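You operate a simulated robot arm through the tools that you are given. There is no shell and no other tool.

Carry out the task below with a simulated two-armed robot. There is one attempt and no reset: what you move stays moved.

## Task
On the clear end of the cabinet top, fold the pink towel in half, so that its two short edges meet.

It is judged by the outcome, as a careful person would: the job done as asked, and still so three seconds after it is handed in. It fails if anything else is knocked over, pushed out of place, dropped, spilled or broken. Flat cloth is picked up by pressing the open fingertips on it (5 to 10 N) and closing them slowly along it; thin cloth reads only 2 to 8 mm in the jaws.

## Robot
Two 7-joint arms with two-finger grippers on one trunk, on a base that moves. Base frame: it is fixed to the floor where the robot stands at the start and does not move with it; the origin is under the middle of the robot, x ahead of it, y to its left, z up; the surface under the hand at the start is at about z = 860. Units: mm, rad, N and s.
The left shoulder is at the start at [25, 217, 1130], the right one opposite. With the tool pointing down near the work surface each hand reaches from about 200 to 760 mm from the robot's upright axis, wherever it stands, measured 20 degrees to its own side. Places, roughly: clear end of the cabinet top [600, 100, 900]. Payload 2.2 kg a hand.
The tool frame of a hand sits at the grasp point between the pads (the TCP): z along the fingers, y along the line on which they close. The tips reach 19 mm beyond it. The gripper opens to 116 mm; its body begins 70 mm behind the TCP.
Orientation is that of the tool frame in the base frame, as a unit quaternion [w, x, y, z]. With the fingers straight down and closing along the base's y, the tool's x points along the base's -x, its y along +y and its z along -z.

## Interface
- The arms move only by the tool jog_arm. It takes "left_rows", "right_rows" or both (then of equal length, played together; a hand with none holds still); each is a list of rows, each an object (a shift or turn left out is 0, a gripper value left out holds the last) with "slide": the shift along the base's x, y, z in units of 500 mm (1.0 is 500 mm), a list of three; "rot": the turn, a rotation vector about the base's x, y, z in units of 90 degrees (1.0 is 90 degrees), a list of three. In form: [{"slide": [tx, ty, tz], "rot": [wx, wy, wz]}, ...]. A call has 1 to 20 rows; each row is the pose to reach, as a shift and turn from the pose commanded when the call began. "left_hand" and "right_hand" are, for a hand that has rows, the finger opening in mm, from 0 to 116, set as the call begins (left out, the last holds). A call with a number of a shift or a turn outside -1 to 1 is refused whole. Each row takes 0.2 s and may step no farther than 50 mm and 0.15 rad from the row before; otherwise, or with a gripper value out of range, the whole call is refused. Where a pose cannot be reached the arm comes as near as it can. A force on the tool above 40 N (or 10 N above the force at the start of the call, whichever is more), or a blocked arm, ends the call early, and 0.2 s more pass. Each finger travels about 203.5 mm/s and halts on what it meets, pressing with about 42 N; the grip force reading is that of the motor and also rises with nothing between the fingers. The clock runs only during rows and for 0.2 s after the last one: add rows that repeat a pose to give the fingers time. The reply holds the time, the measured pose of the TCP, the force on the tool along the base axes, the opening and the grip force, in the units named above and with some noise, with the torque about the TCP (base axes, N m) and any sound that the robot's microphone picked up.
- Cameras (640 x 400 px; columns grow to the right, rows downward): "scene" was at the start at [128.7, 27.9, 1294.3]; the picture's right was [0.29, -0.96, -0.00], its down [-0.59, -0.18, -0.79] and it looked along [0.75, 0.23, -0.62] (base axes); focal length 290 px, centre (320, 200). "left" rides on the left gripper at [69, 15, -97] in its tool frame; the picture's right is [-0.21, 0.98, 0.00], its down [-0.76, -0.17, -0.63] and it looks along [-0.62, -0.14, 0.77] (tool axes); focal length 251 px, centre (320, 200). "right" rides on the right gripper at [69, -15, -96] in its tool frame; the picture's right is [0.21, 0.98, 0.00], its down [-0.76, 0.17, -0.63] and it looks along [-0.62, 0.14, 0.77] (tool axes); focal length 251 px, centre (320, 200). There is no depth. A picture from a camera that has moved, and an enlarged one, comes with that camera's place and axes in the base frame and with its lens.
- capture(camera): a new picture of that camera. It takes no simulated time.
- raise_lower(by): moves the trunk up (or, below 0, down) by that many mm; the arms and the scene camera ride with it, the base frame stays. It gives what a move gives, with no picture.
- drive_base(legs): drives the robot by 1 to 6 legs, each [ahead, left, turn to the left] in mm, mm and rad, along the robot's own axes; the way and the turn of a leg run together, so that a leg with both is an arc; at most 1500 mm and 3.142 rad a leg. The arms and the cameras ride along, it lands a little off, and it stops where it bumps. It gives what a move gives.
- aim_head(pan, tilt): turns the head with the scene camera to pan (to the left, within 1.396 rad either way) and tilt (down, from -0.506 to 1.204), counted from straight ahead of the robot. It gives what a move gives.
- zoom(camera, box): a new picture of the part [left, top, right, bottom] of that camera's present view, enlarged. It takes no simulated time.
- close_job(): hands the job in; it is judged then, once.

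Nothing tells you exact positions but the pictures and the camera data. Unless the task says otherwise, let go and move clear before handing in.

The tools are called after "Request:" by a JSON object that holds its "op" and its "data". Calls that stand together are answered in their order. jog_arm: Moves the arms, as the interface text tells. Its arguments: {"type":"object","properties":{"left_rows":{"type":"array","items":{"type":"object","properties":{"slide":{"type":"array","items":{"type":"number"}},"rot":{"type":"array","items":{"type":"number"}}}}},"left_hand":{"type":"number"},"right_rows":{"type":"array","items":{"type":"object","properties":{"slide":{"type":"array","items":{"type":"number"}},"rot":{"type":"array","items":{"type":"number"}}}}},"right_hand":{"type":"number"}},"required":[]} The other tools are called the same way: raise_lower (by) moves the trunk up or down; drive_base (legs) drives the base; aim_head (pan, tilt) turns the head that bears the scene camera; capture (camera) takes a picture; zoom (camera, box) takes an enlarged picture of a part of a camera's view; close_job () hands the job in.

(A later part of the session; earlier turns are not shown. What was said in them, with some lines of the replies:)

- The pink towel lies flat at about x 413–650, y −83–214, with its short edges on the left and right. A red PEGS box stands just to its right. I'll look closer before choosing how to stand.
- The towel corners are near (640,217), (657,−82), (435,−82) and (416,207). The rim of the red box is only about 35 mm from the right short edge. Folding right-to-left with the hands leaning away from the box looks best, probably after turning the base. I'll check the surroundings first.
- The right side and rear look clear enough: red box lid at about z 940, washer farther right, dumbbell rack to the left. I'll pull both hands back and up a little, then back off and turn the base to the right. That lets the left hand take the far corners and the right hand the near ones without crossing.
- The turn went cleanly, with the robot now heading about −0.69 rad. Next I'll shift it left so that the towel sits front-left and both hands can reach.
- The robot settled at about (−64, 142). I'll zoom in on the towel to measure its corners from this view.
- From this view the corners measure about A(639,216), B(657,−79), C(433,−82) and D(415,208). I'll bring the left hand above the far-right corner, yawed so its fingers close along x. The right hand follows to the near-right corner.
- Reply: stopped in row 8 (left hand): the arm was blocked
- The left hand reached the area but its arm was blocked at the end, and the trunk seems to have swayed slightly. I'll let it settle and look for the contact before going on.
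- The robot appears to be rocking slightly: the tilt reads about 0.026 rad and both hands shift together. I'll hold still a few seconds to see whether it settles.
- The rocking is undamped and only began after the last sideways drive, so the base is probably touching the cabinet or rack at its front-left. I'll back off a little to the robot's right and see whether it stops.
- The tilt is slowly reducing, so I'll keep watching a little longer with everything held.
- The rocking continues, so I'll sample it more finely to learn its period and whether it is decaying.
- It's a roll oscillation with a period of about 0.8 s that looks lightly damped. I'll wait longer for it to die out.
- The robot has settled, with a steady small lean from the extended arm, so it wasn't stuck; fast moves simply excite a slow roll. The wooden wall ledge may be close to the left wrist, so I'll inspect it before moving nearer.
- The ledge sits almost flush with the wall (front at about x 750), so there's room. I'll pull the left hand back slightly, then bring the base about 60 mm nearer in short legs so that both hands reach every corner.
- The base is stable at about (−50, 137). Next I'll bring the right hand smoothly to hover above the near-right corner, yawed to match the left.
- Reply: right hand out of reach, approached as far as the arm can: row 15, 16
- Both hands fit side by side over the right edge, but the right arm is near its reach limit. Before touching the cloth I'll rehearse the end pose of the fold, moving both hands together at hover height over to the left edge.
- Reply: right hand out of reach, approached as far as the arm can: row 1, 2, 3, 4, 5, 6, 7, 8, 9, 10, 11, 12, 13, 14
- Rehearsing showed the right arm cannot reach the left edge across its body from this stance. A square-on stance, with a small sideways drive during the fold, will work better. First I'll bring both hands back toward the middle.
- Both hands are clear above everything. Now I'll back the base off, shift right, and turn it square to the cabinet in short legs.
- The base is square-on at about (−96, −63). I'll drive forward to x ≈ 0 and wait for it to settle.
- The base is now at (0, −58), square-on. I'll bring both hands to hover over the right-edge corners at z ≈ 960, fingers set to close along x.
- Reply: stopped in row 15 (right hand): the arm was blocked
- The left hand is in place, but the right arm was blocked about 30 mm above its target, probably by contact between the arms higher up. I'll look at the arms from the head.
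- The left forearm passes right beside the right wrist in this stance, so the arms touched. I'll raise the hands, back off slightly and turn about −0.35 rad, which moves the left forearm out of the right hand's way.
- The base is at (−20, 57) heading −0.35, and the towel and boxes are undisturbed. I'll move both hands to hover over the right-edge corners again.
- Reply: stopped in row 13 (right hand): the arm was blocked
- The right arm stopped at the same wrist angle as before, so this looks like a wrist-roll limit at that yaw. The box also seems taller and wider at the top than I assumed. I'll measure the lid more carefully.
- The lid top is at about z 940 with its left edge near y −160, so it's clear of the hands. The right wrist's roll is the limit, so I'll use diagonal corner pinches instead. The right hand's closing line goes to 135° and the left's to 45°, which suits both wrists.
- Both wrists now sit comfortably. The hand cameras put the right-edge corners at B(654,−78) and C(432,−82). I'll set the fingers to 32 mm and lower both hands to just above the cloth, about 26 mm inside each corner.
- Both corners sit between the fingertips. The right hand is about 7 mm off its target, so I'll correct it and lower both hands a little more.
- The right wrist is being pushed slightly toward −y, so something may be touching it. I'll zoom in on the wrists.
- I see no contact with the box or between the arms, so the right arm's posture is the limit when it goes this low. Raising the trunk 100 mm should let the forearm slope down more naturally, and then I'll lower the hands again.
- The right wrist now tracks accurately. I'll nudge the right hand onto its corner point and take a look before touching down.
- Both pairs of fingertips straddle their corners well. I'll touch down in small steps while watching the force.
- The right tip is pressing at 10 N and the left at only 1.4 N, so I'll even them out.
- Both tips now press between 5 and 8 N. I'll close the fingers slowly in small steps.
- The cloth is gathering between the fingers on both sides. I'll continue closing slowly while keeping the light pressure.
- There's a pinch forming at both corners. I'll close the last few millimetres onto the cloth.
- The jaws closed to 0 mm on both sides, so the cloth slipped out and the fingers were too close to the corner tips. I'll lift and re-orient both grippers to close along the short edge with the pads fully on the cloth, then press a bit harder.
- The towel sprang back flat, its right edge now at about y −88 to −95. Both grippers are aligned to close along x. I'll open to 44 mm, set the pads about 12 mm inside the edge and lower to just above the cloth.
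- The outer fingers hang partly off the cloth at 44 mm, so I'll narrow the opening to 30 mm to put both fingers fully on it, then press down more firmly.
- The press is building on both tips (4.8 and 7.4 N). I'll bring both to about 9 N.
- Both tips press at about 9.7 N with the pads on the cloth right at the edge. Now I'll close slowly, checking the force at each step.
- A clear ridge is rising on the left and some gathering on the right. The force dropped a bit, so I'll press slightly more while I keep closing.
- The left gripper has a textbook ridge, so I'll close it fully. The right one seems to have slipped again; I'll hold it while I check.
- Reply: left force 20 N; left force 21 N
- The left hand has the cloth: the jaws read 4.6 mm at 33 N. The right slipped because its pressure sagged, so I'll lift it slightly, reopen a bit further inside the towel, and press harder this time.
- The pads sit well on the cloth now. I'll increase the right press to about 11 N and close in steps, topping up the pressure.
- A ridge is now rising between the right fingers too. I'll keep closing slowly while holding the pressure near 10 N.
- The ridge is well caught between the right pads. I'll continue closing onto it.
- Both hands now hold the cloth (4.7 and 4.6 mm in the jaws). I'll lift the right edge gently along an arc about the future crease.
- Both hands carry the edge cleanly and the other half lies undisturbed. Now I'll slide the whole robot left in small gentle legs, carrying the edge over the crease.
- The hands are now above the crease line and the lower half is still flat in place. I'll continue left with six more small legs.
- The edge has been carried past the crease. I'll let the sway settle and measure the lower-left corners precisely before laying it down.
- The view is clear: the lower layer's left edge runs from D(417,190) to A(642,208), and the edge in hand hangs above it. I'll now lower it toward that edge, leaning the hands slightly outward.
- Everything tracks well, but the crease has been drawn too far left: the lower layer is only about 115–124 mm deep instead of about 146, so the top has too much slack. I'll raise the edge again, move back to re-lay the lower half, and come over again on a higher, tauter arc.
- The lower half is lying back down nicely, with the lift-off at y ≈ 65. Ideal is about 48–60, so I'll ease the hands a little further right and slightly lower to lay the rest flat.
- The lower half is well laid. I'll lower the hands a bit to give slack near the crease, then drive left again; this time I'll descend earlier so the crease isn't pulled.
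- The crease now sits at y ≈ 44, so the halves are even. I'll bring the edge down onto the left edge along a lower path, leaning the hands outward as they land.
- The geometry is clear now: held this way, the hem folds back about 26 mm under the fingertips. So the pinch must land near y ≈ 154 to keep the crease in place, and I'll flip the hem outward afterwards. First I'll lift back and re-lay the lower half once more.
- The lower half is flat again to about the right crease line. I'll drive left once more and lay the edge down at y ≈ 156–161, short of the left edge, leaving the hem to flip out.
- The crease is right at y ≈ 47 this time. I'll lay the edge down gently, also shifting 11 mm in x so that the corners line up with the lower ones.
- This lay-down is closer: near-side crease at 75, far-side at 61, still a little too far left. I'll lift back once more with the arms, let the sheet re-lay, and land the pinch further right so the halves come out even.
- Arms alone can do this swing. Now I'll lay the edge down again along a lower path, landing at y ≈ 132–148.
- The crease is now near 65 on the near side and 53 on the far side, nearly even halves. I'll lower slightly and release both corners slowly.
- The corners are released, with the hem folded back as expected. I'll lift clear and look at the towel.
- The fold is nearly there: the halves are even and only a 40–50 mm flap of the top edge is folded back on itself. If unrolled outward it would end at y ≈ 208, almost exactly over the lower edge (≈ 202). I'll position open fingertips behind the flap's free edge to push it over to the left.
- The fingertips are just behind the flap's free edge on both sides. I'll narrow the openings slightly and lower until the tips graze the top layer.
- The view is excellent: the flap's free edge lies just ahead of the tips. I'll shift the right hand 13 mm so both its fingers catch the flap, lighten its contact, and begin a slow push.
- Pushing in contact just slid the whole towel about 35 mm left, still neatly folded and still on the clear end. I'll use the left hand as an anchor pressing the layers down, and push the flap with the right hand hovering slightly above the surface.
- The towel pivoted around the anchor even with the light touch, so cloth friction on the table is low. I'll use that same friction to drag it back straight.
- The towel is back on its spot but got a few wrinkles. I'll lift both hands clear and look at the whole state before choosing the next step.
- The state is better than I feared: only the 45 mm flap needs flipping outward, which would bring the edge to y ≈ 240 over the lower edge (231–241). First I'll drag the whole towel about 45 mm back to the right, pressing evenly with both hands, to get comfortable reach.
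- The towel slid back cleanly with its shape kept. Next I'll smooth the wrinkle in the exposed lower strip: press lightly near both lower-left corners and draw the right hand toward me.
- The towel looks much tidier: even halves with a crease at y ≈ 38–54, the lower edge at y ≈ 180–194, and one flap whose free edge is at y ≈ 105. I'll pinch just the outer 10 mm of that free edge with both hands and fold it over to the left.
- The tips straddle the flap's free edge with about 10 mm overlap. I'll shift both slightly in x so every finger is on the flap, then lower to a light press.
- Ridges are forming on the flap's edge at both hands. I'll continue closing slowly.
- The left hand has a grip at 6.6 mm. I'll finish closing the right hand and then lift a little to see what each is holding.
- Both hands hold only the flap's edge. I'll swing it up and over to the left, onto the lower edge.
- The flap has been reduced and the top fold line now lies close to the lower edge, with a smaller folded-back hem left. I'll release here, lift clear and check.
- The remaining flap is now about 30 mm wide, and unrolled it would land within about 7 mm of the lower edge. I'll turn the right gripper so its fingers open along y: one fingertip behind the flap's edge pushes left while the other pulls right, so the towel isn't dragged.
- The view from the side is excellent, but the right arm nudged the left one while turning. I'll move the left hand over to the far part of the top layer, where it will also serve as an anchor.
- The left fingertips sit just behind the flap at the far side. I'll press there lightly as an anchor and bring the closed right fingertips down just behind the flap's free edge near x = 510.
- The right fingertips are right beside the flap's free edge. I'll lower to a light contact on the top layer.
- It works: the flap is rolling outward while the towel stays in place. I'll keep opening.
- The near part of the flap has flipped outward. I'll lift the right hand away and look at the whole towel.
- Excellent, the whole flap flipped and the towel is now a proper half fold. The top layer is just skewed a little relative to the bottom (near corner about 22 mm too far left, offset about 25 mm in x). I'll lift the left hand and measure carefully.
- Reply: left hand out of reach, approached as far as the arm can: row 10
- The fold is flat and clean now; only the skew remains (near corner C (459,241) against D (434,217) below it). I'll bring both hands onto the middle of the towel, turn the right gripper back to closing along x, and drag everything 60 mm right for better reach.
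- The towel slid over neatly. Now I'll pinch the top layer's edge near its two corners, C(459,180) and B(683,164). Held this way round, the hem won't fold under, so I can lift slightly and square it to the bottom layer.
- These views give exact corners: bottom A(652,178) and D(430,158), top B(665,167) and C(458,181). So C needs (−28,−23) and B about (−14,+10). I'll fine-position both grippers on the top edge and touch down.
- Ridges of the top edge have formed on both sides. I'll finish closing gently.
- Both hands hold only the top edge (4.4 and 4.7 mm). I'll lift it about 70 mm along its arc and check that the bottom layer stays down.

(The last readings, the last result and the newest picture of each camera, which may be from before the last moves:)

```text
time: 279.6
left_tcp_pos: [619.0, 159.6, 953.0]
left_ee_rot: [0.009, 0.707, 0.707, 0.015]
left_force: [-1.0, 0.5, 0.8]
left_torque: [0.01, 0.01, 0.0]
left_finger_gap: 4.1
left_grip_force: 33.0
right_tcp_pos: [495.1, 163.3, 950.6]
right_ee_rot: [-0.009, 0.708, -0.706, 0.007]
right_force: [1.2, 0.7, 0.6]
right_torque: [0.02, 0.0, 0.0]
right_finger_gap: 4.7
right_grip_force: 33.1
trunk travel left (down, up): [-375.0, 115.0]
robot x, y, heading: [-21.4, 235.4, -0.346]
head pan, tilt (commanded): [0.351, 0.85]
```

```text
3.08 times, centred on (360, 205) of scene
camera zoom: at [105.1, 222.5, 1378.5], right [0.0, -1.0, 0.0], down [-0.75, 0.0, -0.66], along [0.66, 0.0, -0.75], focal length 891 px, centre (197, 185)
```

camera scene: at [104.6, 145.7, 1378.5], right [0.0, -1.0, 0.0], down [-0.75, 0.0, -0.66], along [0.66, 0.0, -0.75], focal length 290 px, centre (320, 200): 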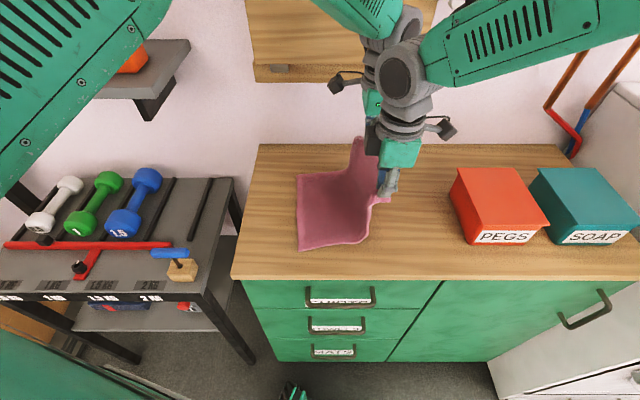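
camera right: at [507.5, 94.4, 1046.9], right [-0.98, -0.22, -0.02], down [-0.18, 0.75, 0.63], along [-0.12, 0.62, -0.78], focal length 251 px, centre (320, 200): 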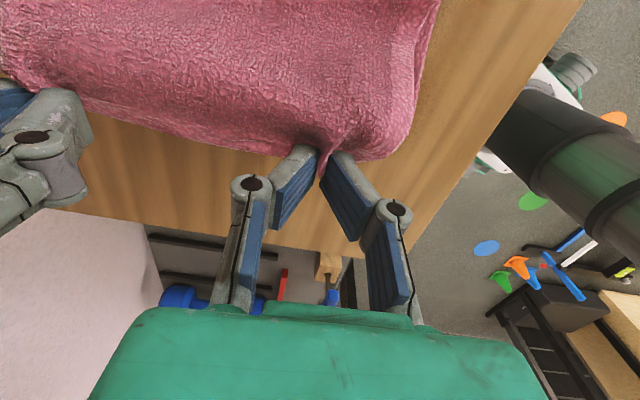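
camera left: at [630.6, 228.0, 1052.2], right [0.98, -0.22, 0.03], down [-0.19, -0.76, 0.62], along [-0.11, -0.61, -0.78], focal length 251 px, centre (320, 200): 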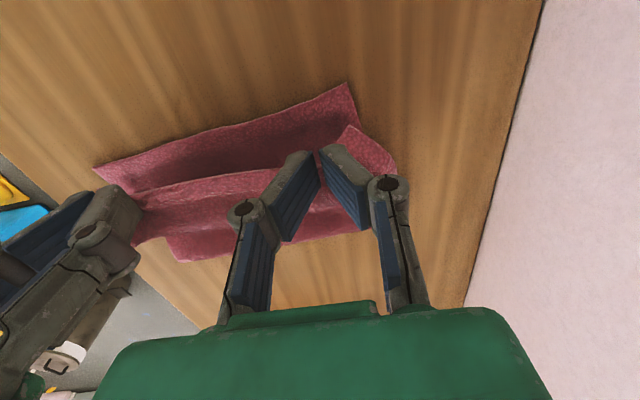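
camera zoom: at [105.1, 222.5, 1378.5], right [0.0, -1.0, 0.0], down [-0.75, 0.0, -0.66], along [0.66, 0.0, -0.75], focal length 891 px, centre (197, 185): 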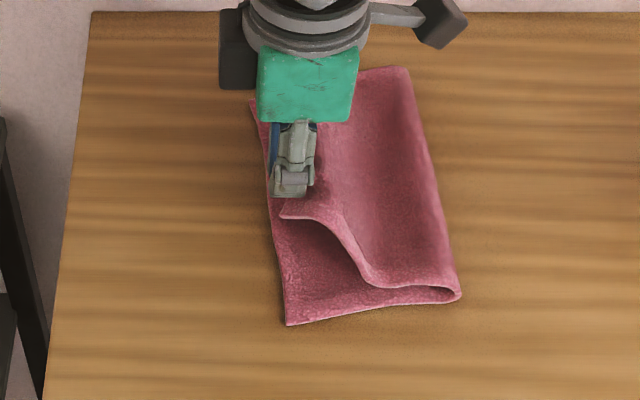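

The top edge lifts cleanly with the hem the right way round, and the lower layer stays flat with its edge from (430,162) to (646,178). I'll swing the edge back a little so the near part of the crease re-lays straight, turning the hands to match the lower edge's angle.

Request:
{"op": "jog_arm", "data": {"left_rows": [{"slide": [-0.001, -0.006, 0.006], "rot": [0, 0, 0.005]}, {"slide": [-0.004, -0.02, 0.018], "rot": [0, 0, 0.012]}, {"slide": [-0.007, -0.038, 0.032], "rot": [0, 0, 0.02]}, {"slide": [-0.01, -0.058, 0.047], "rot": [0, 0, 0.03]}, {"slide": [-0.013, -0.08, 0.062], "rot": [0, 0, 0.04]}, {"slide": [-0.016, -0.102, 0.075], "rot": [0, 0, 0.05]}, {"slide": [-0.02, -0.124, 0.086], "rot": [0, 0, 0.06]}, {"slide": [-0.024, -0.146, 0.094], "rot": [0, 0, 0.07]}, {"slide": [-0.028, -0.168, 0.1], "rot": [0, 0, 0.08]}, {"slide": [-0.031, -0.188, 0.104], "rot": [0, 0, 0.09]}, {"slide": [-0.034, -0.205, 0.104], "rot": [0, 0, 0.09]}, {"slide": [-0.034, -0.216, 0.104], "rot": [0, 0, 0.09]}, {"slide": [-0.034, -0.22, 0.104], "rot": [0, 0, 0.09]}, {"slide": [-0.034, -0.22, 0.104], "rot": [0, 0, 0.09]}], "right_rows": [{"slide": [-0.002, -0.006, 0.006], "rot": [0, 0, 0.005]}, {"slide": [-0.006, -0.02, 0.018], "rot": [0, 0, 0.012]}, {"slide": [-0.01, -0.04, 0.032], "rot": [0, 0, 0.02]}, {"slide": [-0.015, -0.062, 0.047], "rot": [0, 0, 0.03]}, {"slide": [-0.02, -0.086, 0.062], "rot": [0, 0, 0.04]}, {"slide": [-0.025, -0.11, 0.075], "rot": [0, 0, 0.05]}, {"slide": [-0.03, -0.134, 0.086], "rot": [0, 0, 0.06]}, {"slide": [-0.035, -0.158, 0.094], "rot": [0, 0, 0.07]}, {"slide": [-0.04, -0.182, 0.1], "rot": [0, 0, 0.08]}, {"slide": [-0.045, -0.206, 0.106], "rot": [0, 0, 0.09]}, {"slide": [-0.05, -0.226, 0.108], "rot": [0, 0, 0.09]}, {"slide": [-0.05, -0.24, 0.108], "rot": [0, 0, 0.09]}, {"slide": [-0.05, -0.246, 0.108], "rot": [0, 0, 0.09]}, {"slide": [-0.05, -0.246, 0.108], "rot": [0, 0, 0.09]}]}}

Request:
{"op": "zoom", "data": {"camera": "scene", "box": [280, 140, 440, 270]}}

Request:
{"op": "capture", "data": {"camera": "right"}}

```text
time: 282.6
left_tcp_pos: [601.8, 49.0, 1006.1]
left_ee_rot: [0.007, 0.656, 0.755, 0.017]
left_force: [-10.8, 0.1, -0.3]
left_torque: [-0.02, 0.22, -0.2]
left_finger_gap: 4.6
left_grip_force: 33.1
right_tcp_pos: [467.3, 38.7, 1004.6]
right_ee_rot: [-0.009, 0.756, -0.654, 0.005]
right_force: [11.8, -0.1, -0.3]
right_torque: [0.0, -0.2, -0.03]
right_finger_gap: 4.7
right_grip_force: 33.9
trunk travel left (down, up): [-375.0, 115.0]
robot x, y, heading: [-18.7, 230.8, -0.347]
head pan, tilt (commanded): [0.351, 0.85]
```

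```text
3.08 times, centred on (360, 205) of scene
camera zoom: at [104.4, 220.5, 1378.5], right [0.0, -1.0, 0.0], down [-0.75, 0.0, -0.66], along [0.66, 0.0, -0.75], focal length 891 px, centre (197, 185)
```

zoom: 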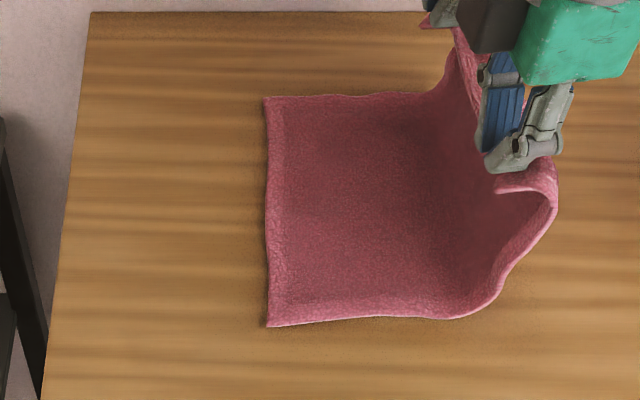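

```text
taken
camera right: at [490.9, -27.6, 1100.6], right [-0.94, -0.35, -0.02], down [-0.29, 0.72, 0.63], along [-0.21, 0.6, -0.77], focal length 251 px, centre (320, 200)
```

right: 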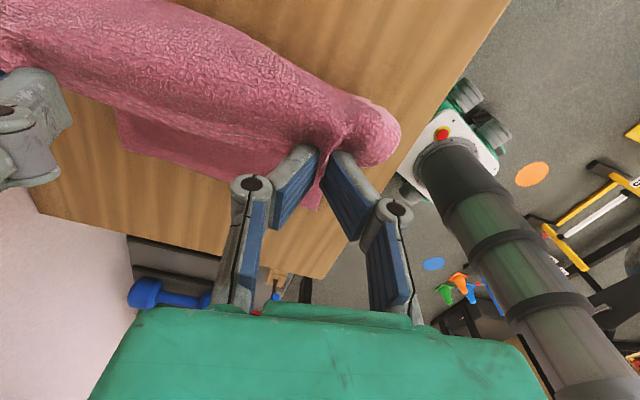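

The lower layer is lying flat and square. I'll ease the tension between the hands, shift the base right in small legs so the crease re-lays fully, and check.

Request:
{"op": "jog_arm", "data": {"left_rows": [{"slide": [-0.003, 0, -0.003]}, {"slide": [-0.006, 0, -0.008]}, {"slide": [-0.006, 0, -0.014]}, {"slide": [-0.006, 0, -0.02]}, {"slide": [-0.006, 0, -0.02]}], "right_rows": [{"slide": [0.003, 0, -0.003]}, {"slide": [0.006, 0, -0.008]}, {"slide": [0.006, 0, -0.014]}, {"slide": [0.006, 0, -0.02]}, {"slide": [0.006, 0, -0.02]}]}}

Request:
{"op": "drive_base", "data": {"legs": [[5.1, -14.1, 0], [5.1, -14.1, 0], [5.1, -14.1, 0]]}}

Request:
{"op": "jog_arm", "data": {"left_rows": [{"slide": [0, 0, 0]}, {"slide": [0, 0, 0]}, {"slide": [0, 0, 0]}, {"slide": [0, 0, 0]}, {"slide": [0, 0, 0]}, {"slide": [0, 0, 0]}, {"slide": [0, 0, 0]}, {"slide": [0, 0, 0]}]}}

Request:
{"op": "zoom", "data": {"camera": "scene", "box": [270, 140, 430, 270]}}

```text
time: 283.8
left_tcp_pos: [599.3, 49.1, 994.6]
left_ee_rot: [0.007, 0.655, 0.755, 0.017]
left_force: [-4.1, 0.4, 0.3]
left_torque: [0.02, 0.05, -0.07]
left_finger_gap: 4.0
left_grip_force: 32.5
right_tcp_pos: [472.4, 38.3, 994.5]
right_ee_rot: [-0.01, 0.756, -0.655, 0.005]
right_force: [4.4, 0.0, -0.1]
right_torque: [-0.02, -0.04, -0.05]
right_finger_gap: 4.3
right_grip_force: 33.0
trunk travel left (down, up): [-375.0, 115.0]
robot x, y, heading: [-16.1, 234.5, -0.347]
head pan, tilt (commanded): [0.351, 0.85]
```

```text
time: 285.3
left_tcp_pos: [596.3, 1.6, 997.0]
left_ee_rot: [0.008, 0.655, 0.755, 0.018]
left_force: [-4.0, 0.3, 0.4]
left_torque: [-0.04, 0.05, -0.09]
left_finger_gap: 4.2
left_grip_force: 32.8
right_tcp_pos: [470.2, -9.8, 994.6]
right_ee_rot: [-0.012, 0.756, -0.654, 0.004]
right_force: [3.8, 0.1, -0.1]
right_torque: [0.0, -0.07, -0.02]
right_finger_gap: 4.3
right_grip_force: 33.5
trunk travel left (down, up): [-375.0, 115.0]
robot x, y, heading: [-18.0, 187.1, -0.35]
head pan, tilt (commanded): [0.351, 0.85]
```

```text
time: 287.1
left_tcp_pos: [594.5, 4.1, 998.5]
left_ee_rot: [0.009, 0.655, 0.756, 0.015]
left_force: [-4.2, -0.3, 0.2]
left_torque: [-0.03, 0.12, -0.09]
left_finger_gap: 4.2
left_grip_force: 32.6
right_tcp_pos: [467.8, -6.0, 997.8]
right_ee_rot: [-0.011, 0.756, -0.655, 0.008]
right_force: [3.2, -0.4, 0.5]
right_torque: [0.0, -0.08, 0.01]
right_finger_gap: 4.4
right_grip_force: 32.6
trunk travel left (down, up): [-375.0, 115.0]
robot x, y, heading: [-22.6, 187.1, -0.351]
head pan, tilt (commanded): [0.351, 0.85]
```

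```text
3.08 times, centred on (350, 205) of scene
camera zoom: at [103.2, 172.3, 1378.6], right [0.0, -1.0, 0.0], down [-0.75, 0.0, -0.66], along [0.66, 0.0, -0.75], focal length 891 px, centre (228, 185)
```

zoom: 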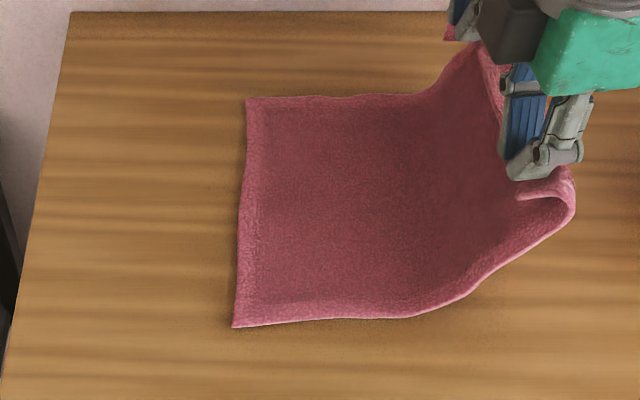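

The lower half is perfectly flat: D(430,169), A(655,157), full width. I'll drive back left in small legs, then lay the top edge onto that line with matching angle.

Request:
{"op": "drive_base", "data": {"legs": [[-5.1, 14.1, 0], [-5.1, 14.1, 0], [-5.1, 14.1, 0]]}}

Request:
{"op": "jog_arm", "data": {"left_rows": [{"slide": [0, 0, 0]}, {"slide": [0, 0, 0]}, {"slide": [0, 0, 0]}, {"slide": [0, 0, 0]}, {"slide": [0, 0, 0]}, {"slide": [0, 0, 0]}, {"slide": [0, 0, 0]}, {"slide": [0, 0, 0]}, {"slide": [0, 0, 0]}, {"slide": [0, 0, 0]}, {"slide": [0, 0, 0]}, {"slide": [0, 0, 0]}]}}

Request:
{"op": "zoom", "data": {"camera": "scene", "box": [280, 140, 440, 270]}}

```text
time: 288.6
left_tcp_pos: [597.2, 54.6, 997.9]
left_ee_rot: [0.01, 0.655, 0.755, 0.014]
left_force: [-4.4, 0.2, 0.0]
left_torque: [0.01, 0.07, -0.08]
left_finger_gap: 4.0
left_grip_force: 32.7
right_tcp_pos: [469.5, 43.7, 997.4]
right_ee_rot: [-0.008, 0.756, -0.655, 0.007]
right_force: [4.1, -1.1, 0.8]
right_torque: [0.0, -0.06, -0.01]
right_finger_gap: 4.2
right_grip_force: 32.4
trunk travel left (down, up): [-375.0, 115.0]
robot x, y, heading: [-22.2, 237.4, -0.35]
head pan, tilt (commanded): [0.351, 0.85]
```

```text
time: 291.2
left_tcp_pos: [591.8, 53.0, 1001.0]
left_ee_rot: [0.011, 0.655, 0.755, 0.017]
left_force: [-4.1, -0.2, 0.3]
left_torque: [0.02, 0.07, -0.11]
left_finger_gap: 4.0
left_grip_force: 33.1
right_tcp_pos: [465.5, 43.2, 999.1]
right_ee_rot: [-0.01, 0.756, -0.655, 0.009]
right_force: [5.1, -0.2, -0.2]
right_torque: [-0.04, -0.1, -0.03]
right_finger_gap: 4.6
right_grip_force: 33.2
trunk travel left (down, up): [-375.0, 115.0]
robot x, y, heading: [-18.6, 232.3, -0.345]
head pan, tilt (commanded): [0.351, 0.85]
```

```text
3.08 times, centred on (360, 205) of scene
camera zoom: at [105.1, 223.4, 1378.5], right [0.0, -1.0, 0.0], down [-0.75, 0.0, -0.66], along [0.66, 0.0, -0.75], focal length 891 px, centre (197, 185)
```

zoom: 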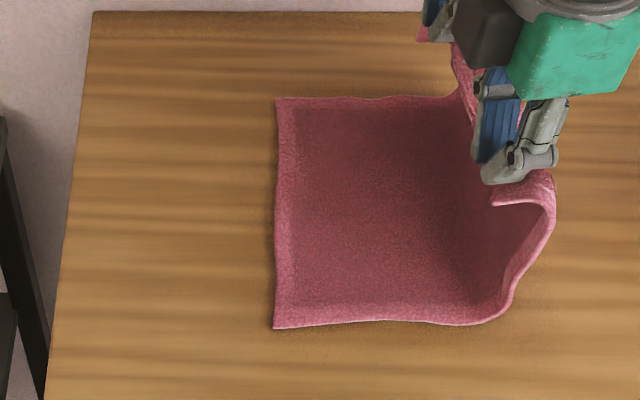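

Request:
{"op": "jog_arm", "data": {"left_rows": [{"slide": [0.001, 0.014, -0.006], "rot": [0, 0, -0.005]}, {"slide": [0.002, 0.035, -0.014], "rot": [0, 0, -0.012]}, {"slide": [0.003, 0.057, -0.026], "rot": [0, 0, -0.02]}, {"slide": [0.005, 0.08, -0.042], "rot": [0, 0, -0.03]}, {"slide": [0.006, 0.101, -0.062], "rot": [0, 0, -0.042]}, {"slide": [0.008, 0.12, -0.084], "rot": [0, 0, -0.054]}, {"slide": [0.01, 0.138, -0.108], "rot": [0, 0, -0.066]}, {"slide": [0.011, 0.155, -0.132], "rot": [0, 0, -0.078]}, {"slide": [0.012, 0.171, -0.154], "rot": [0, 0, -0.09]}, {"slide": [0.013, 0.185, -0.174], "rot": [0, 0, -0.1]}, {"slide": [0.013, 0.195, -0.192], "rot": [0, 0, -0.108]}, {"slide": [0.013, 0.204, -0.206], "rot": [0, 0, -0.115]}, {"slide": [0.013, 0.21, -0.216], "rot": [0, 0, -0.12]}, {"slide": [0.013, 0.213, -0.222], "rot": [0, 0, -0.122]}, {"slide": [0.013, 0.214, -0.225], "rot": [0, 0, -0.122]}, {"slide": [0.013, 0.214, -0.225], "rot": [0, 0, -0.122]}], "right_rows": [{"slide": [0.001, 0.016, -0.006], "rot": [0, 0, -0.005]}, {"slide": [0.002, 0.04, -0.014], "rot": [0, 0, -0.012]}, {"slide": [0.004, 0.066, -0.026], "rot": [0, 0, -0.02]}, {"slide": [0.006, 0.092, -0.042], "rot": [0, 0, -0.03]}, {"slide": [0.008, 0.116, -0.062], "rot": [0, 0, -0.042]}, {"slide": [0.01, 0.138, -0.084], "rot": [0, 0, -0.054]}, {"slide": [0.012, 0.158, -0.108], "rot": [0, 0, -0.066]}, {"slide": [0.013, 0.178, -0.132], "rot": [0, 0, -0.078]}, {"slide": [0.014, 0.196, -0.154], "rot": [0, 0, -0.09]}, {"slide": [0.015, 0.212, -0.174], "rot": [0, 0, -0.1]}, {"slide": [0.016, 0.224, -0.192], "rot": [0, 0, -0.108]}, {"slide": [0.016, 0.234, -0.206], "rot": [0, 0, -0.115]}, {"slide": [0.016, 0.241, -0.216], "rot": [0, 0, -0.12]}, {"slide": [0.016, 0.245, -0.22], "rot": [0, 0, -0.122]}, {"slide": [0.016, 0.246, -0.222], "rot": [0, 0, -0.122]}, {"slide": [0.016, 0.246, -0.222], "rot": [0, 0, -0.122]}]}}

Request:
{"op": "zoom", "data": {"camera": "scene", "box": [280, 140, 440, 270]}}

Request:
{"op": "capture", "data": {"camera": "right"}}

Request:
{"op": "capture", "data": {"camera": "left"}}

```text
time: 294.6
left_tcp_pos: [597.9, 159.2, 888.0]
left_ee_rot: [0.012, 0.725, 0.689, 0.016]
left_force: [-1.3, -0.2, 0.8]
left_torque: [-0.04, 0.02, 0.04]
left_finger_gap: 3.9
left_grip_force: 32.3
right_tcp_pos: [472.6, 164.2, 888.4]
right_ee_rot: [0.011, -0.69, 0.724, -0.011]
right_force: [1.9, -0.8, 0.4]
right_torque: [0.04, -0.01, 0.05]
right_finger_gap: 4.4
right_grip_force: 32.7
trunk travel left (down, up): [-375.0, 115.0]
robot x, y, heading: [-19.9, 234.7, -0.345]
head pan, tilt (commanded): [0.351, 0.85]
```

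```text
3.08 times, centred on (360, 205) of scene
camera zoom: at [104.5, 222.2, 1378.5], right [0.0, -1.0, 0.0], down [-0.75, 0.0, -0.66], along [0.66, 0.0, -0.75], focal length 891 px, centre (197, 185)
```

zoom: 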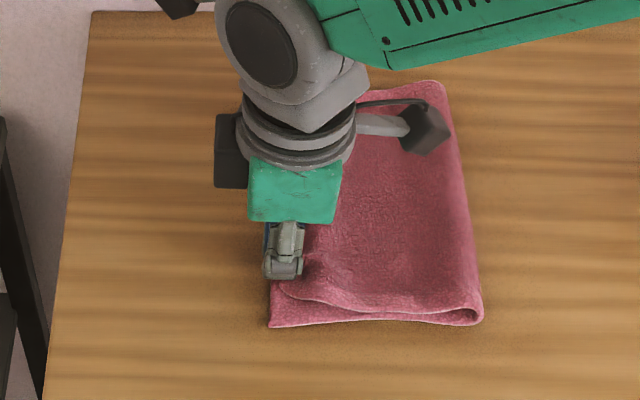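

```text
taken
camera right: at [481.1, 95.5, 984.8], right [-0.99, -0.17, -0.03], down [-0.15, 0.76, 0.63], along [-0.08, 0.62, -0.78], focal length 251 px, centre (320, 200)
```

right: 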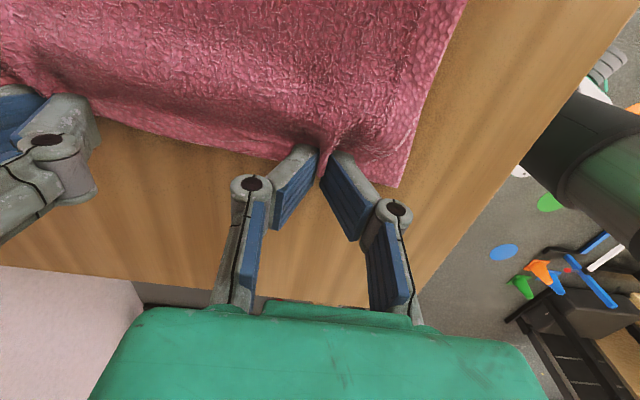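

```text
taken
camera left: at [611.9, 226.2, 985.8], right [0.96, -0.26, 0.04], down [-0.23, -0.75, 0.62], along [-0.14, -0.61, -0.78], focal length 251 px, centre (320, 200)
```

left: 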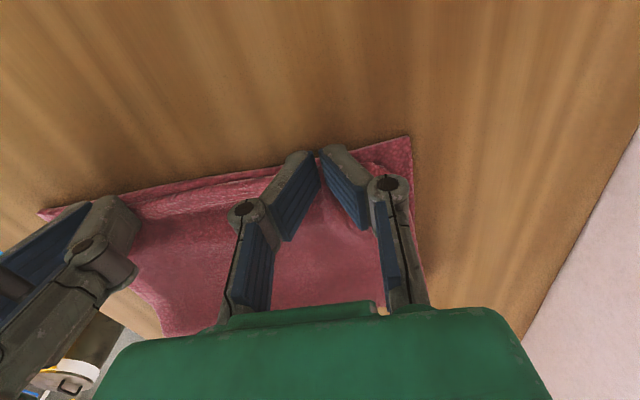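

The top edge now lies right along the lower edge, with the crease at y ≈ 29 near and ≈ 13 far, so both halves are about 143 mm. I'll lower the last few millimetres and release slowly.

Request:
{"op": "jog_arm", "data": {"left_rows": [{"slide": [0, 0.001, -0.002]}, {"slide": [0, 0.002, -0.004]}, {"slide": [0, 0.002, -0.005]}, {"slide": [0, 0.002, -0.005]}], "right_rows": [{"slide": [0, 0.003, -0.002]}, {"slide": [0, 0.006, -0.004]}, {"slide": [0, 0.006, -0.005]}, {"slide": [0, 0.006, -0.005]}]}}

Request:
{"op": "jog_arm", "data": {"left_rows": [{"slide": [0, 0, 0]}, {"slide": [0, 0, 0]}], "right_rows": [{"slide": [0, 0, 0]}, {"slide": [0, 0, 0]}], "left_hand": 10, "right_hand": 10}}

Request:
{"op": "jog_arm", "data": {"left_rows": [{"slide": [0, 0, 0]}, {"slide": [0, 0, 0]}], "right_rows": [{"slide": [0, 0, 0]}, {"slide": [0, 0, 0]}], "left_hand": 22, "right_hand": 22}}

Request:
{"op": "jog_arm", "data": {"left_rows": [{"slide": [0, 0, 0]}, {"slide": [0, 0, 0]}], "right_rows": [{"slide": [0, 0, 0]}, {"slide": [0, 0, 0]}], "left_hand": 36, "right_hand": 36}}

Request:
{"op": "zoom", "data": {"camera": "right", "box": [160, 60, 460, 280]}}

Request:
{"op": "zoom", "data": {"camera": "left", "box": [160, 60, 460, 280]}}

```text
time: 295.6
left_tcp_pos: [597.4, 161.8, 885.8]
left_ee_rot: [0.011, 0.724, 0.689, 0.017]
left_force: [-2.2, -1.0, 3.4]
left_torque: [-0.04, 0.07, -0.01]
left_finger_gap: 3.7
left_grip_force: 32.8
right_tcp_pos: [471.3, 166.9, 886.2]
right_ee_rot: [0.01, -0.689, 0.725, -0.011]
right_force: [3.3, -1.6, 1.7]
right_torque: [-0.06, -0.06, 0.08]
right_finger_gap: 4.0
right_grip_force: 33.7
trunk travel left (down, up): [-375.0, 115.0]
robot x, y, heading: [-15.9, 233.6, -0.35]
head pan, tilt (commanded): [0.351, 0.85]
```

```text
time: 296.2
left_tcp_pos: [597.3, 161.0, 886.4]
left_ee_rot: [0.012, 0.725, 0.688, 0.017]
left_force: [-0.1, -1.0, 3.6]
left_torque: [-0.02, 0.03, 0.0]
left_finger_gap: 9.4
left_grip_force: 0.0
right_tcp_pos: [471.1, 166.4, 886.3]
right_ee_rot: [0.01, -0.69, 0.724, -0.01]
right_force: [0.8, -1.5, 3.1]
right_torque: [-0.02, -0.02, -0.02]
right_finger_gap: 9.8
right_grip_force: 0.1
trunk travel left (down, up): [-375.0, 115.0]
robot x, y, heading: [-20.8, 233.4, -0.346]
head pan, tilt (commanded): [0.351, 0.85]
```

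```text
time: 296.8
left_tcp_pos: [598.1, 159.7, 886.6]
left_ee_rot: [0.012, 0.724, 0.689, 0.016]
left_force: [1.2, 0.2, 3.3]
left_torque: [-0.03, 0.03, -0.04]
left_finger_gap: 21.6
left_grip_force: 0.1
right_tcp_pos: [471.7, 168.0, 885.7]
right_ee_rot: [0.01, -0.69, 0.723, -0.011]
right_force: [0.6, 0.3, 3.6]
right_torque: [-0.03, 0.0, -0.02]
right_finger_gap: 20.7
right_grip_force: 0.1
trunk travel left (down, up): [-375.0, 115.0]
robot x, y, heading: [-14.4, 235.3, -0.346]
head pan, tilt (commanded): [0.351, 0.85]
```

```text
time: 297.4
left_tcp_pos: [598.4, 160.2, 885.4]
left_ee_rot: [0.012, 0.724, 0.689, 0.016]
left_force: [1.1, 0.2, 2.3]
left_torque: [-0.04, 0.03, 0.01]
left_finger_gap: 35.9
left_grip_force: 0.0
right_tcp_pos: [470.5, 167.1, 885.8]
right_ee_rot: [0.01, -0.69, 0.723, -0.011]
right_force: [0.3, 0.1, 2.8]
right_torque: [-0.03, -0.03, -0.03]
right_finger_gap: 34.6
right_grip_force: 0.1
trunk travel left (down, up): [-375.0, 115.0]
robot x, y, heading: [-17.2, 230.7, -0.348]
head pan, tilt (commanded): [0.351, 0.85]
```

```text
1.82 times, centred on (310, 170) of right
camera zoom: at [480.8, 98.6, 982.2], right [-0.99, -0.17, -0.03], down [-0.15, 0.76, 0.63], along [-0.08, 0.62, -0.78], focal length 457 px, centre (338, 254)
```

zoom: 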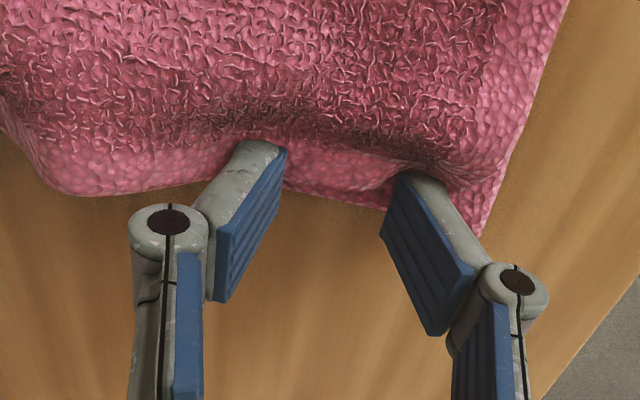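

```text
1.82 times, centred on (310, 170) of left
camera zoom: at [612.1, 227.9, 984.0], right [0.96, -0.26, 0.04], down [-0.23, -0.75, 0.62], along [-0.14, -0.61, -0.78], focal length 457 px, centre (338, 254)
```

zoom: 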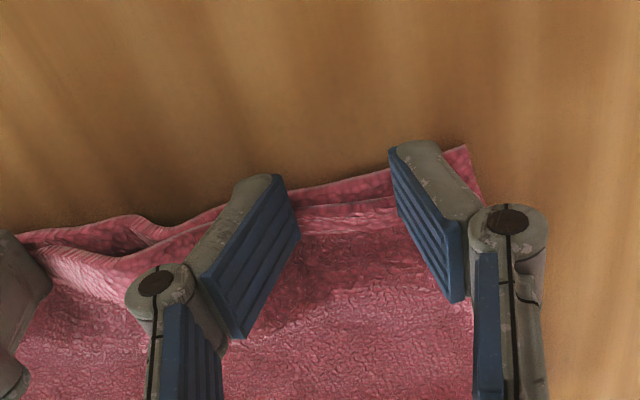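

Both corners are released. I'll lift straight up and back away to inspect.

Request:
{"op": "jog_arm", "data": {"left_rows": [{"slide": [0, 0, 0.006]}, {"slide": [0, 0, 0.02]}, {"slide": [0, 0, 0.05]}, {"slide": [0, 0, 0.09]}, {"slide": [0, -0.01, 0.13]}, {"slide": [0, -0.05, 0.16]}, {"slide": [0, -0.1, 0.18]}, {"slide": [0, -0.16, 0.2]}, {"slide": [0, -0.21, 0.2]}, {"slide": [0, -0.24, 0.2]}], "right_rows": [{"slide": [0, 0, 0.006]}, {"slide": [0, 0, 0.02]}, {"slide": [0, 0, 0.05]}, {"slide": [0, 0, 0.09]}, {"slide": [0, -0.01, 0.13]}, {"slide": [0, -0.07, 0.16]}, {"slide": [0, -0.15, 0.18]}, {"slide": [0, -0.23, 0.2]}, {"slide": [0, -0.31, 0.2]}, {"slide": [0, -0.38, 0.2]}]}}

Request:
{"op": "zoom", "data": {"camera": "scene", "box": [280, 140, 440, 270]}}

Request:
{"op": "capture", "data": {"camera": "right"}}

```text
time: 299.6
left_tcp_pos: [597.7, 34.5, 985.9]
left_ee_rot: [0.012, 0.724, 0.689, 0.017]
left_force: [0.2, 0.5, -0.1]
left_torque: [0.02, -0.02, 0.02]
left_finger_gap: 35.9
left_grip_force: 0.1
right_tcp_pos: [471.5, -26.1, 986.3]
right_ee_rot: [0.012, -0.69, 0.724, -0.01]
right_force: [0.5, -0.9, -0.1]
right_torque: [0.03, -0.01, -0.01]
right_finger_gap: 36.0
right_grip_force: 0.2
trunk travel left (down, up): [-375.0, 115.0]
robot x, y, heading: [-19.3, 233.8, -0.352]
head pan, tilt (commanded): [0.351, 0.85]
```

```text
3.08 times, centred on (360, 205) of scene
camera zoom: at [103.8, 217.5, 1378.5], right [0.0, -1.0, 0.0], down [-0.75, 0.0, -0.66], along [0.66, 0.01, -0.75], focal length 891 px, centre (197, 185)
```

zoom: 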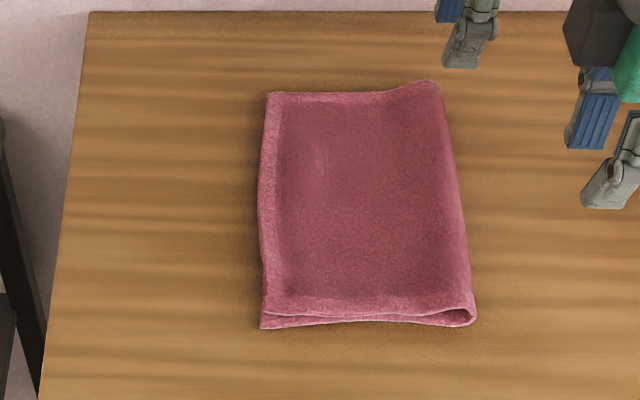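

```text
taken
camera right: at [480.3, -95.3, 1082.7], right [-0.99, -0.17, -0.03], down [-0.15, 0.76, 0.63], along [-0.08, 0.63, -0.78], focal length 251 px, centre (320, 200)
```

right: 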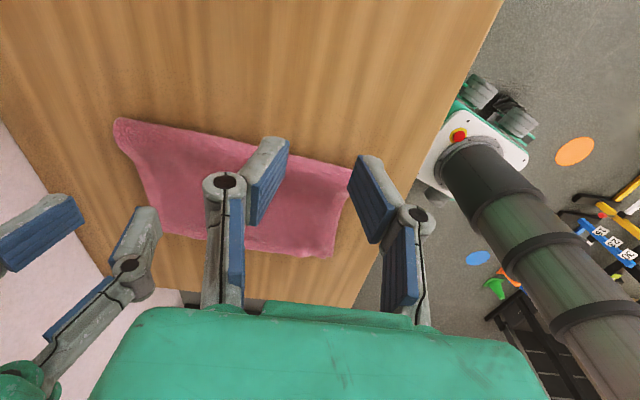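

That looks like a clean half fold: near corners C (439,178) over D (428,181), edges together along the left side. I'll take a closer look at the left edge with the left hand's camera to be sure.

Request:
{"op": "jog_arm", "data": {"left_rows": [{"slide": [0, 0.05, 0.02]}, {"slide": [0, 0.12, 0.04]}, {"slide": [-0.02, 0.2, 0.06]}, {"slide": [-0.04, 0.28, 0.08]}, {"slide": [-0.06, 0.34, 0.08]}, {"slide": [-0.06, 0.38, 0.08]}, {"slide": [-0.06, 0.4, 0.08]}, {"slide": [-0.06, 0.4, 0.08]}]}}

Request:
{"op": "capture", "data": {"camera": "left"}}

Request:
{"op": "zoom", "data": {"camera": "left", "box": [100, 0, 460, 220]}}

Request:
{"op": "zoom", "data": {"camera": "scene", "box": [320, 160, 420, 260]}}

```text
time: 301.4
left_tcp_pos: [566.9, 239.4, 1025.8]
left_ee_rot: [0.012, 0.725, 0.689, 0.016]
left_force: [0.1, 0.1, -0.4]
left_torque: [0.01, -0.01, -0.01]
left_finger_gap: 35.9
left_grip_force: 0.1
right_tcp_pos: [472.7, -23.7, 987.4]
right_ee_rot: [0.011, -0.69, 0.724, -0.01]
right_force: [-0.4, 0.2, 0.2]
right_torque: [0.03, 0.04, -0.03]
right_finger_gap: 36.0
right_grip_force: 0.1
trunk travel left (down, up): [-375.0, 115.0]
robot x, y, heading: [-17.3, 229.8, -0.349]
head pan, tilt (commanded): [0.351, 0.85]
```

```text
taken
camera left: at [581.5, 307.5, 1124.4], right [0.96, -0.26, 0.04], down [-0.23, -0.75, 0.62], along [-0.14, -0.61, -0.78], focal length 251 px, centre (320, 200)
```

left: 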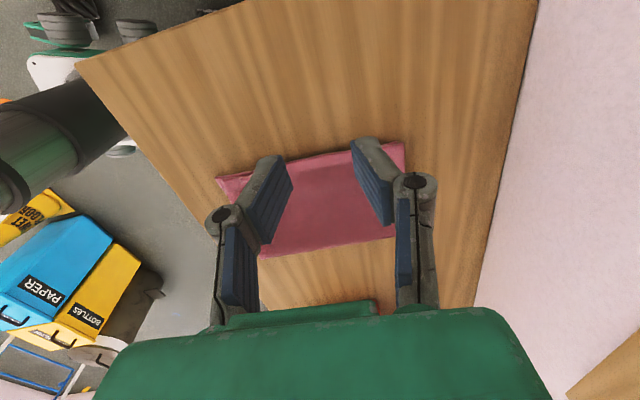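

```text
1.78 times, centred on (280, 110) of left
camera zoom: at [581.5, 307.5, 1124.4], right [0.96, -0.26, 0.04], down [-0.23, -0.75, 0.62], along [-0.14, -0.61, -0.78], focal length 447 px, centre (391, 360)
```

zoom: 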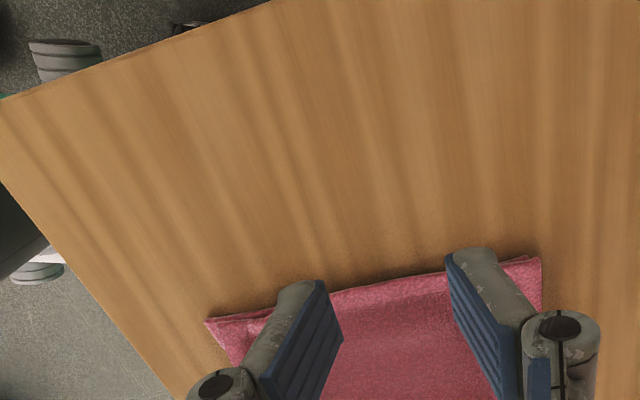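

```text
4.00 times, centred on (370, 210) of scene
camera zoom: at [104.1, 221.4, 1378.5], right [0.0, -1.0, 0.0], down [-0.75, 0.0, -0.66], along [0.66, 0.0, -0.75], focal length 1158 px, centre (120, 160)
```

zoom: 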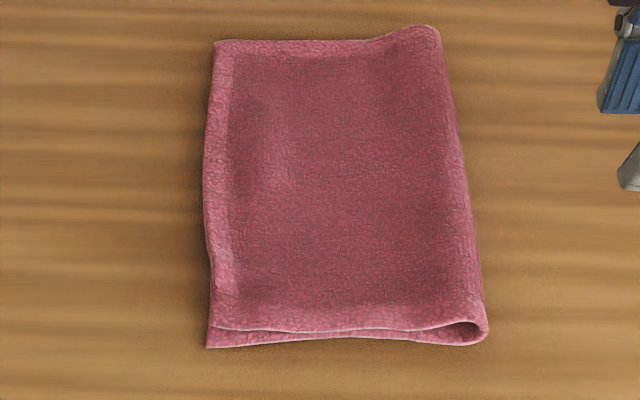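

The towel is neatly folded in half with its short edges together. I'll move both hands clear and check that everything else is undisturbed.

Request:
{"op": "jog_arm", "data": {"left_rows": [{"slide": [-0.02, 0, 0.03]}, {"slide": [-0.05, 0.01, 0.06]}, {"slide": [-0.08, 0.02, 0.1]}, {"slide": [-0.12, 0.03, 0.13]}, {"slide": [-0.15, 0.03, 0.15]}, {"slide": [-0.16, 0.03, 0.16]}], "right_rows": [{"slide": [-0.02, -0.01, 0.03]}, {"slide": [-0.05, -0.03, 0.06]}, {"slide": [-0.08, -0.05, 0.1]}, {"slide": [-0.1, -0.08, 0.13]}, {"slide": [-0.12, -0.1, 0.15]}, {"slide": [-0.12, -0.1, 0.16]}]}}

Request:
{"op": "aim_head", "data": {"pan": 0.35, "tilt": 0.65}}

Request:
{"op": "capture", "data": {"camera": "scene"}}

Request:
{"op": "aim_head", "data": {"pan": 0.75, "tilt": 0.6}}

Request:
{"op": "capture", "data": {"camera": "scene"}}

```text
time: 302.8
left_tcp_pos: [486.6, 254.5, 1106.7]
left_ee_rot: [0.012, 0.724, 0.689, 0.018]
left_force: [-0.3, 0.3, 0.1]
left_torque: [0.01, 0.01, -0.03]
left_finger_gap: 36.1
left_grip_force: 0.0
right_tcp_pos: [411.4, -73.9, 1065.3]
right_ee_rot: [0.011, -0.689, 0.724, -0.01]
right_force: [0.8, 0.6, 0.7]
right_torque: [-0.01, 0.0, 0.01]
right_finger_gap: 36.0
right_grip_force: 0.0
trunk travel left (down, up): [-375.0, 115.0]
robot x, y, heading: [-20.5, 237.1, -0.351]
head pan, tilt (commanded): [0.351, 0.85]
```

```text
time: 303.6
left_tcp_pos: [487.7, 254.6, 1105.0]
left_ee_rot: [0.012, 0.725, 0.689, 0.016]
left_force: [-0.1, 0.2, -0.1]
left_torque: [0.0, -0.02, -0.01]
left_finger_gap: 35.7
left_grip_force: 0.1
right_tcp_pos: [412.2, -73.5, 1066.2]
right_ee_rot: [0.011, -0.689, 0.724, -0.01]
right_force: [0.1, 0.0, 0.5]
right_torque: [-0.01, -0.01, 0.03]
right_finger_gap: 36.0
right_grip_force: 0.0
trunk travel left (down, up): [-375.0, 115.0]
robot x, y, heading: [-17.2, 234.7, -0.343]
head pan, tilt (commanded): [0.351, 0.649]
```

```text
taken
camera scene: at [111.7, 221.4, 1395.2], right [0.0, -1.0, 0.0], down [-0.61, 0.0, -0.79], along [0.79, 0.0, -0.61], focal length 290 px, centre (320, 200)
```

scene: 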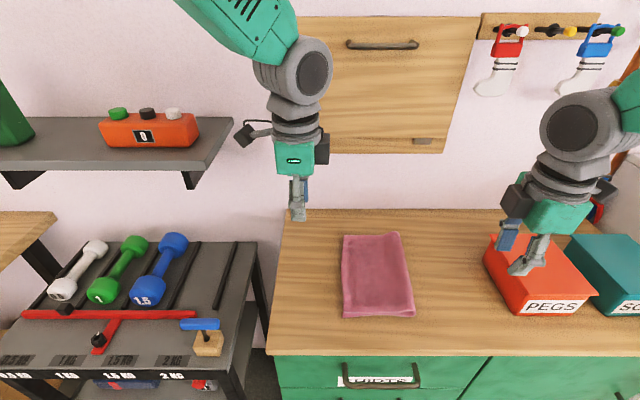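

```text
time: 304.4
left_tcp_pos: [488.1, 253.9, 1104.4]
left_ee_rot: [0.012, 0.725, 0.689, 0.016]
left_force: [-0.4, 0.2, 0.3]
left_torque: [-0.01, 0.01, 0.03]
left_finger_gap: 36.0
left_grip_force: 0.0
right_tcp_pos: [411.7, -74.1, 1065.8]
right_ee_rot: [0.011, -0.69, 0.724, -0.01]
right_force: [-0.7, 0.4, -0.3]
right_torque: [-0.02, -0.04, 0.02]
right_finger_gap: 35.9
right_grip_force: 0.1
trunk travel left (down, up): [-375.0, 115.0]
robot x, y, heading: [-19.7, 234.8, -0.351]
head pan, tilt (commanded): [0.75, 0.6]
```

```text
taken
camera scene: at [106.2, 255.6, 1399.6], right [0.39, -0.92, 0.0], down [-0.52, -0.22, -0.82], along [0.76, 0.32, -0.57], focal length 290 px, centre (320, 200)
```

scene: 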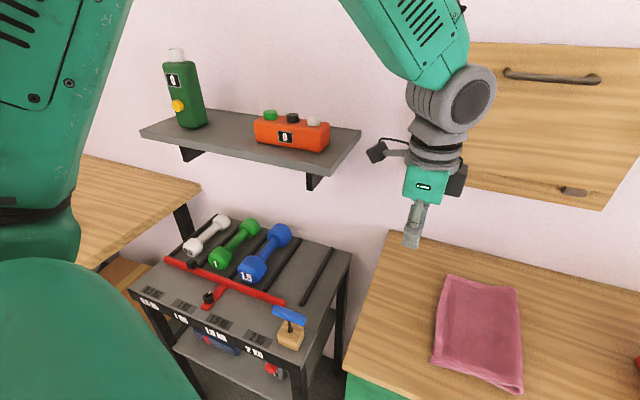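

The towel lies folded in half on the clear end of the cabinet, its short edges together to within about a centimetre. Both hands are clear, and the boxes, rack and shelf items stand as they did at the start. I'm handing the job in.

Request:
{"op": "close_job", "data": {}}

```text
The job is handed in.
```

The pink towel is folded in half on the clear end of the cabinet top, and I've handed the job in. Its two short edges meet along the left side; at the near corner the top layer sits about 11 mm in from the one below.

- **Fold:** the crease runs along the right side and the two layers are each about 143 mm deep. I checked the left edge in close-up pictures after letting go.
- **Position:** the towel ended a few centimetres from where it first lay, because it slid on the wood while I was working. It stayed on the clear end throughout.
- **Surroundings:** nothing was knocked over, dropped or pushed out of place in the last pictures, including the PEGS and SOAP boxes, the dumbbell rack and the shelf items.
- **Robot:** both hands are open and well above the cabinet. The base finished about 230 mm left of its start, turned slightly right, with the trunk raised 100 mm.

The first lay-down left the top edge folded back on itself, so I flipped it out and re-laid it to line the edges up.
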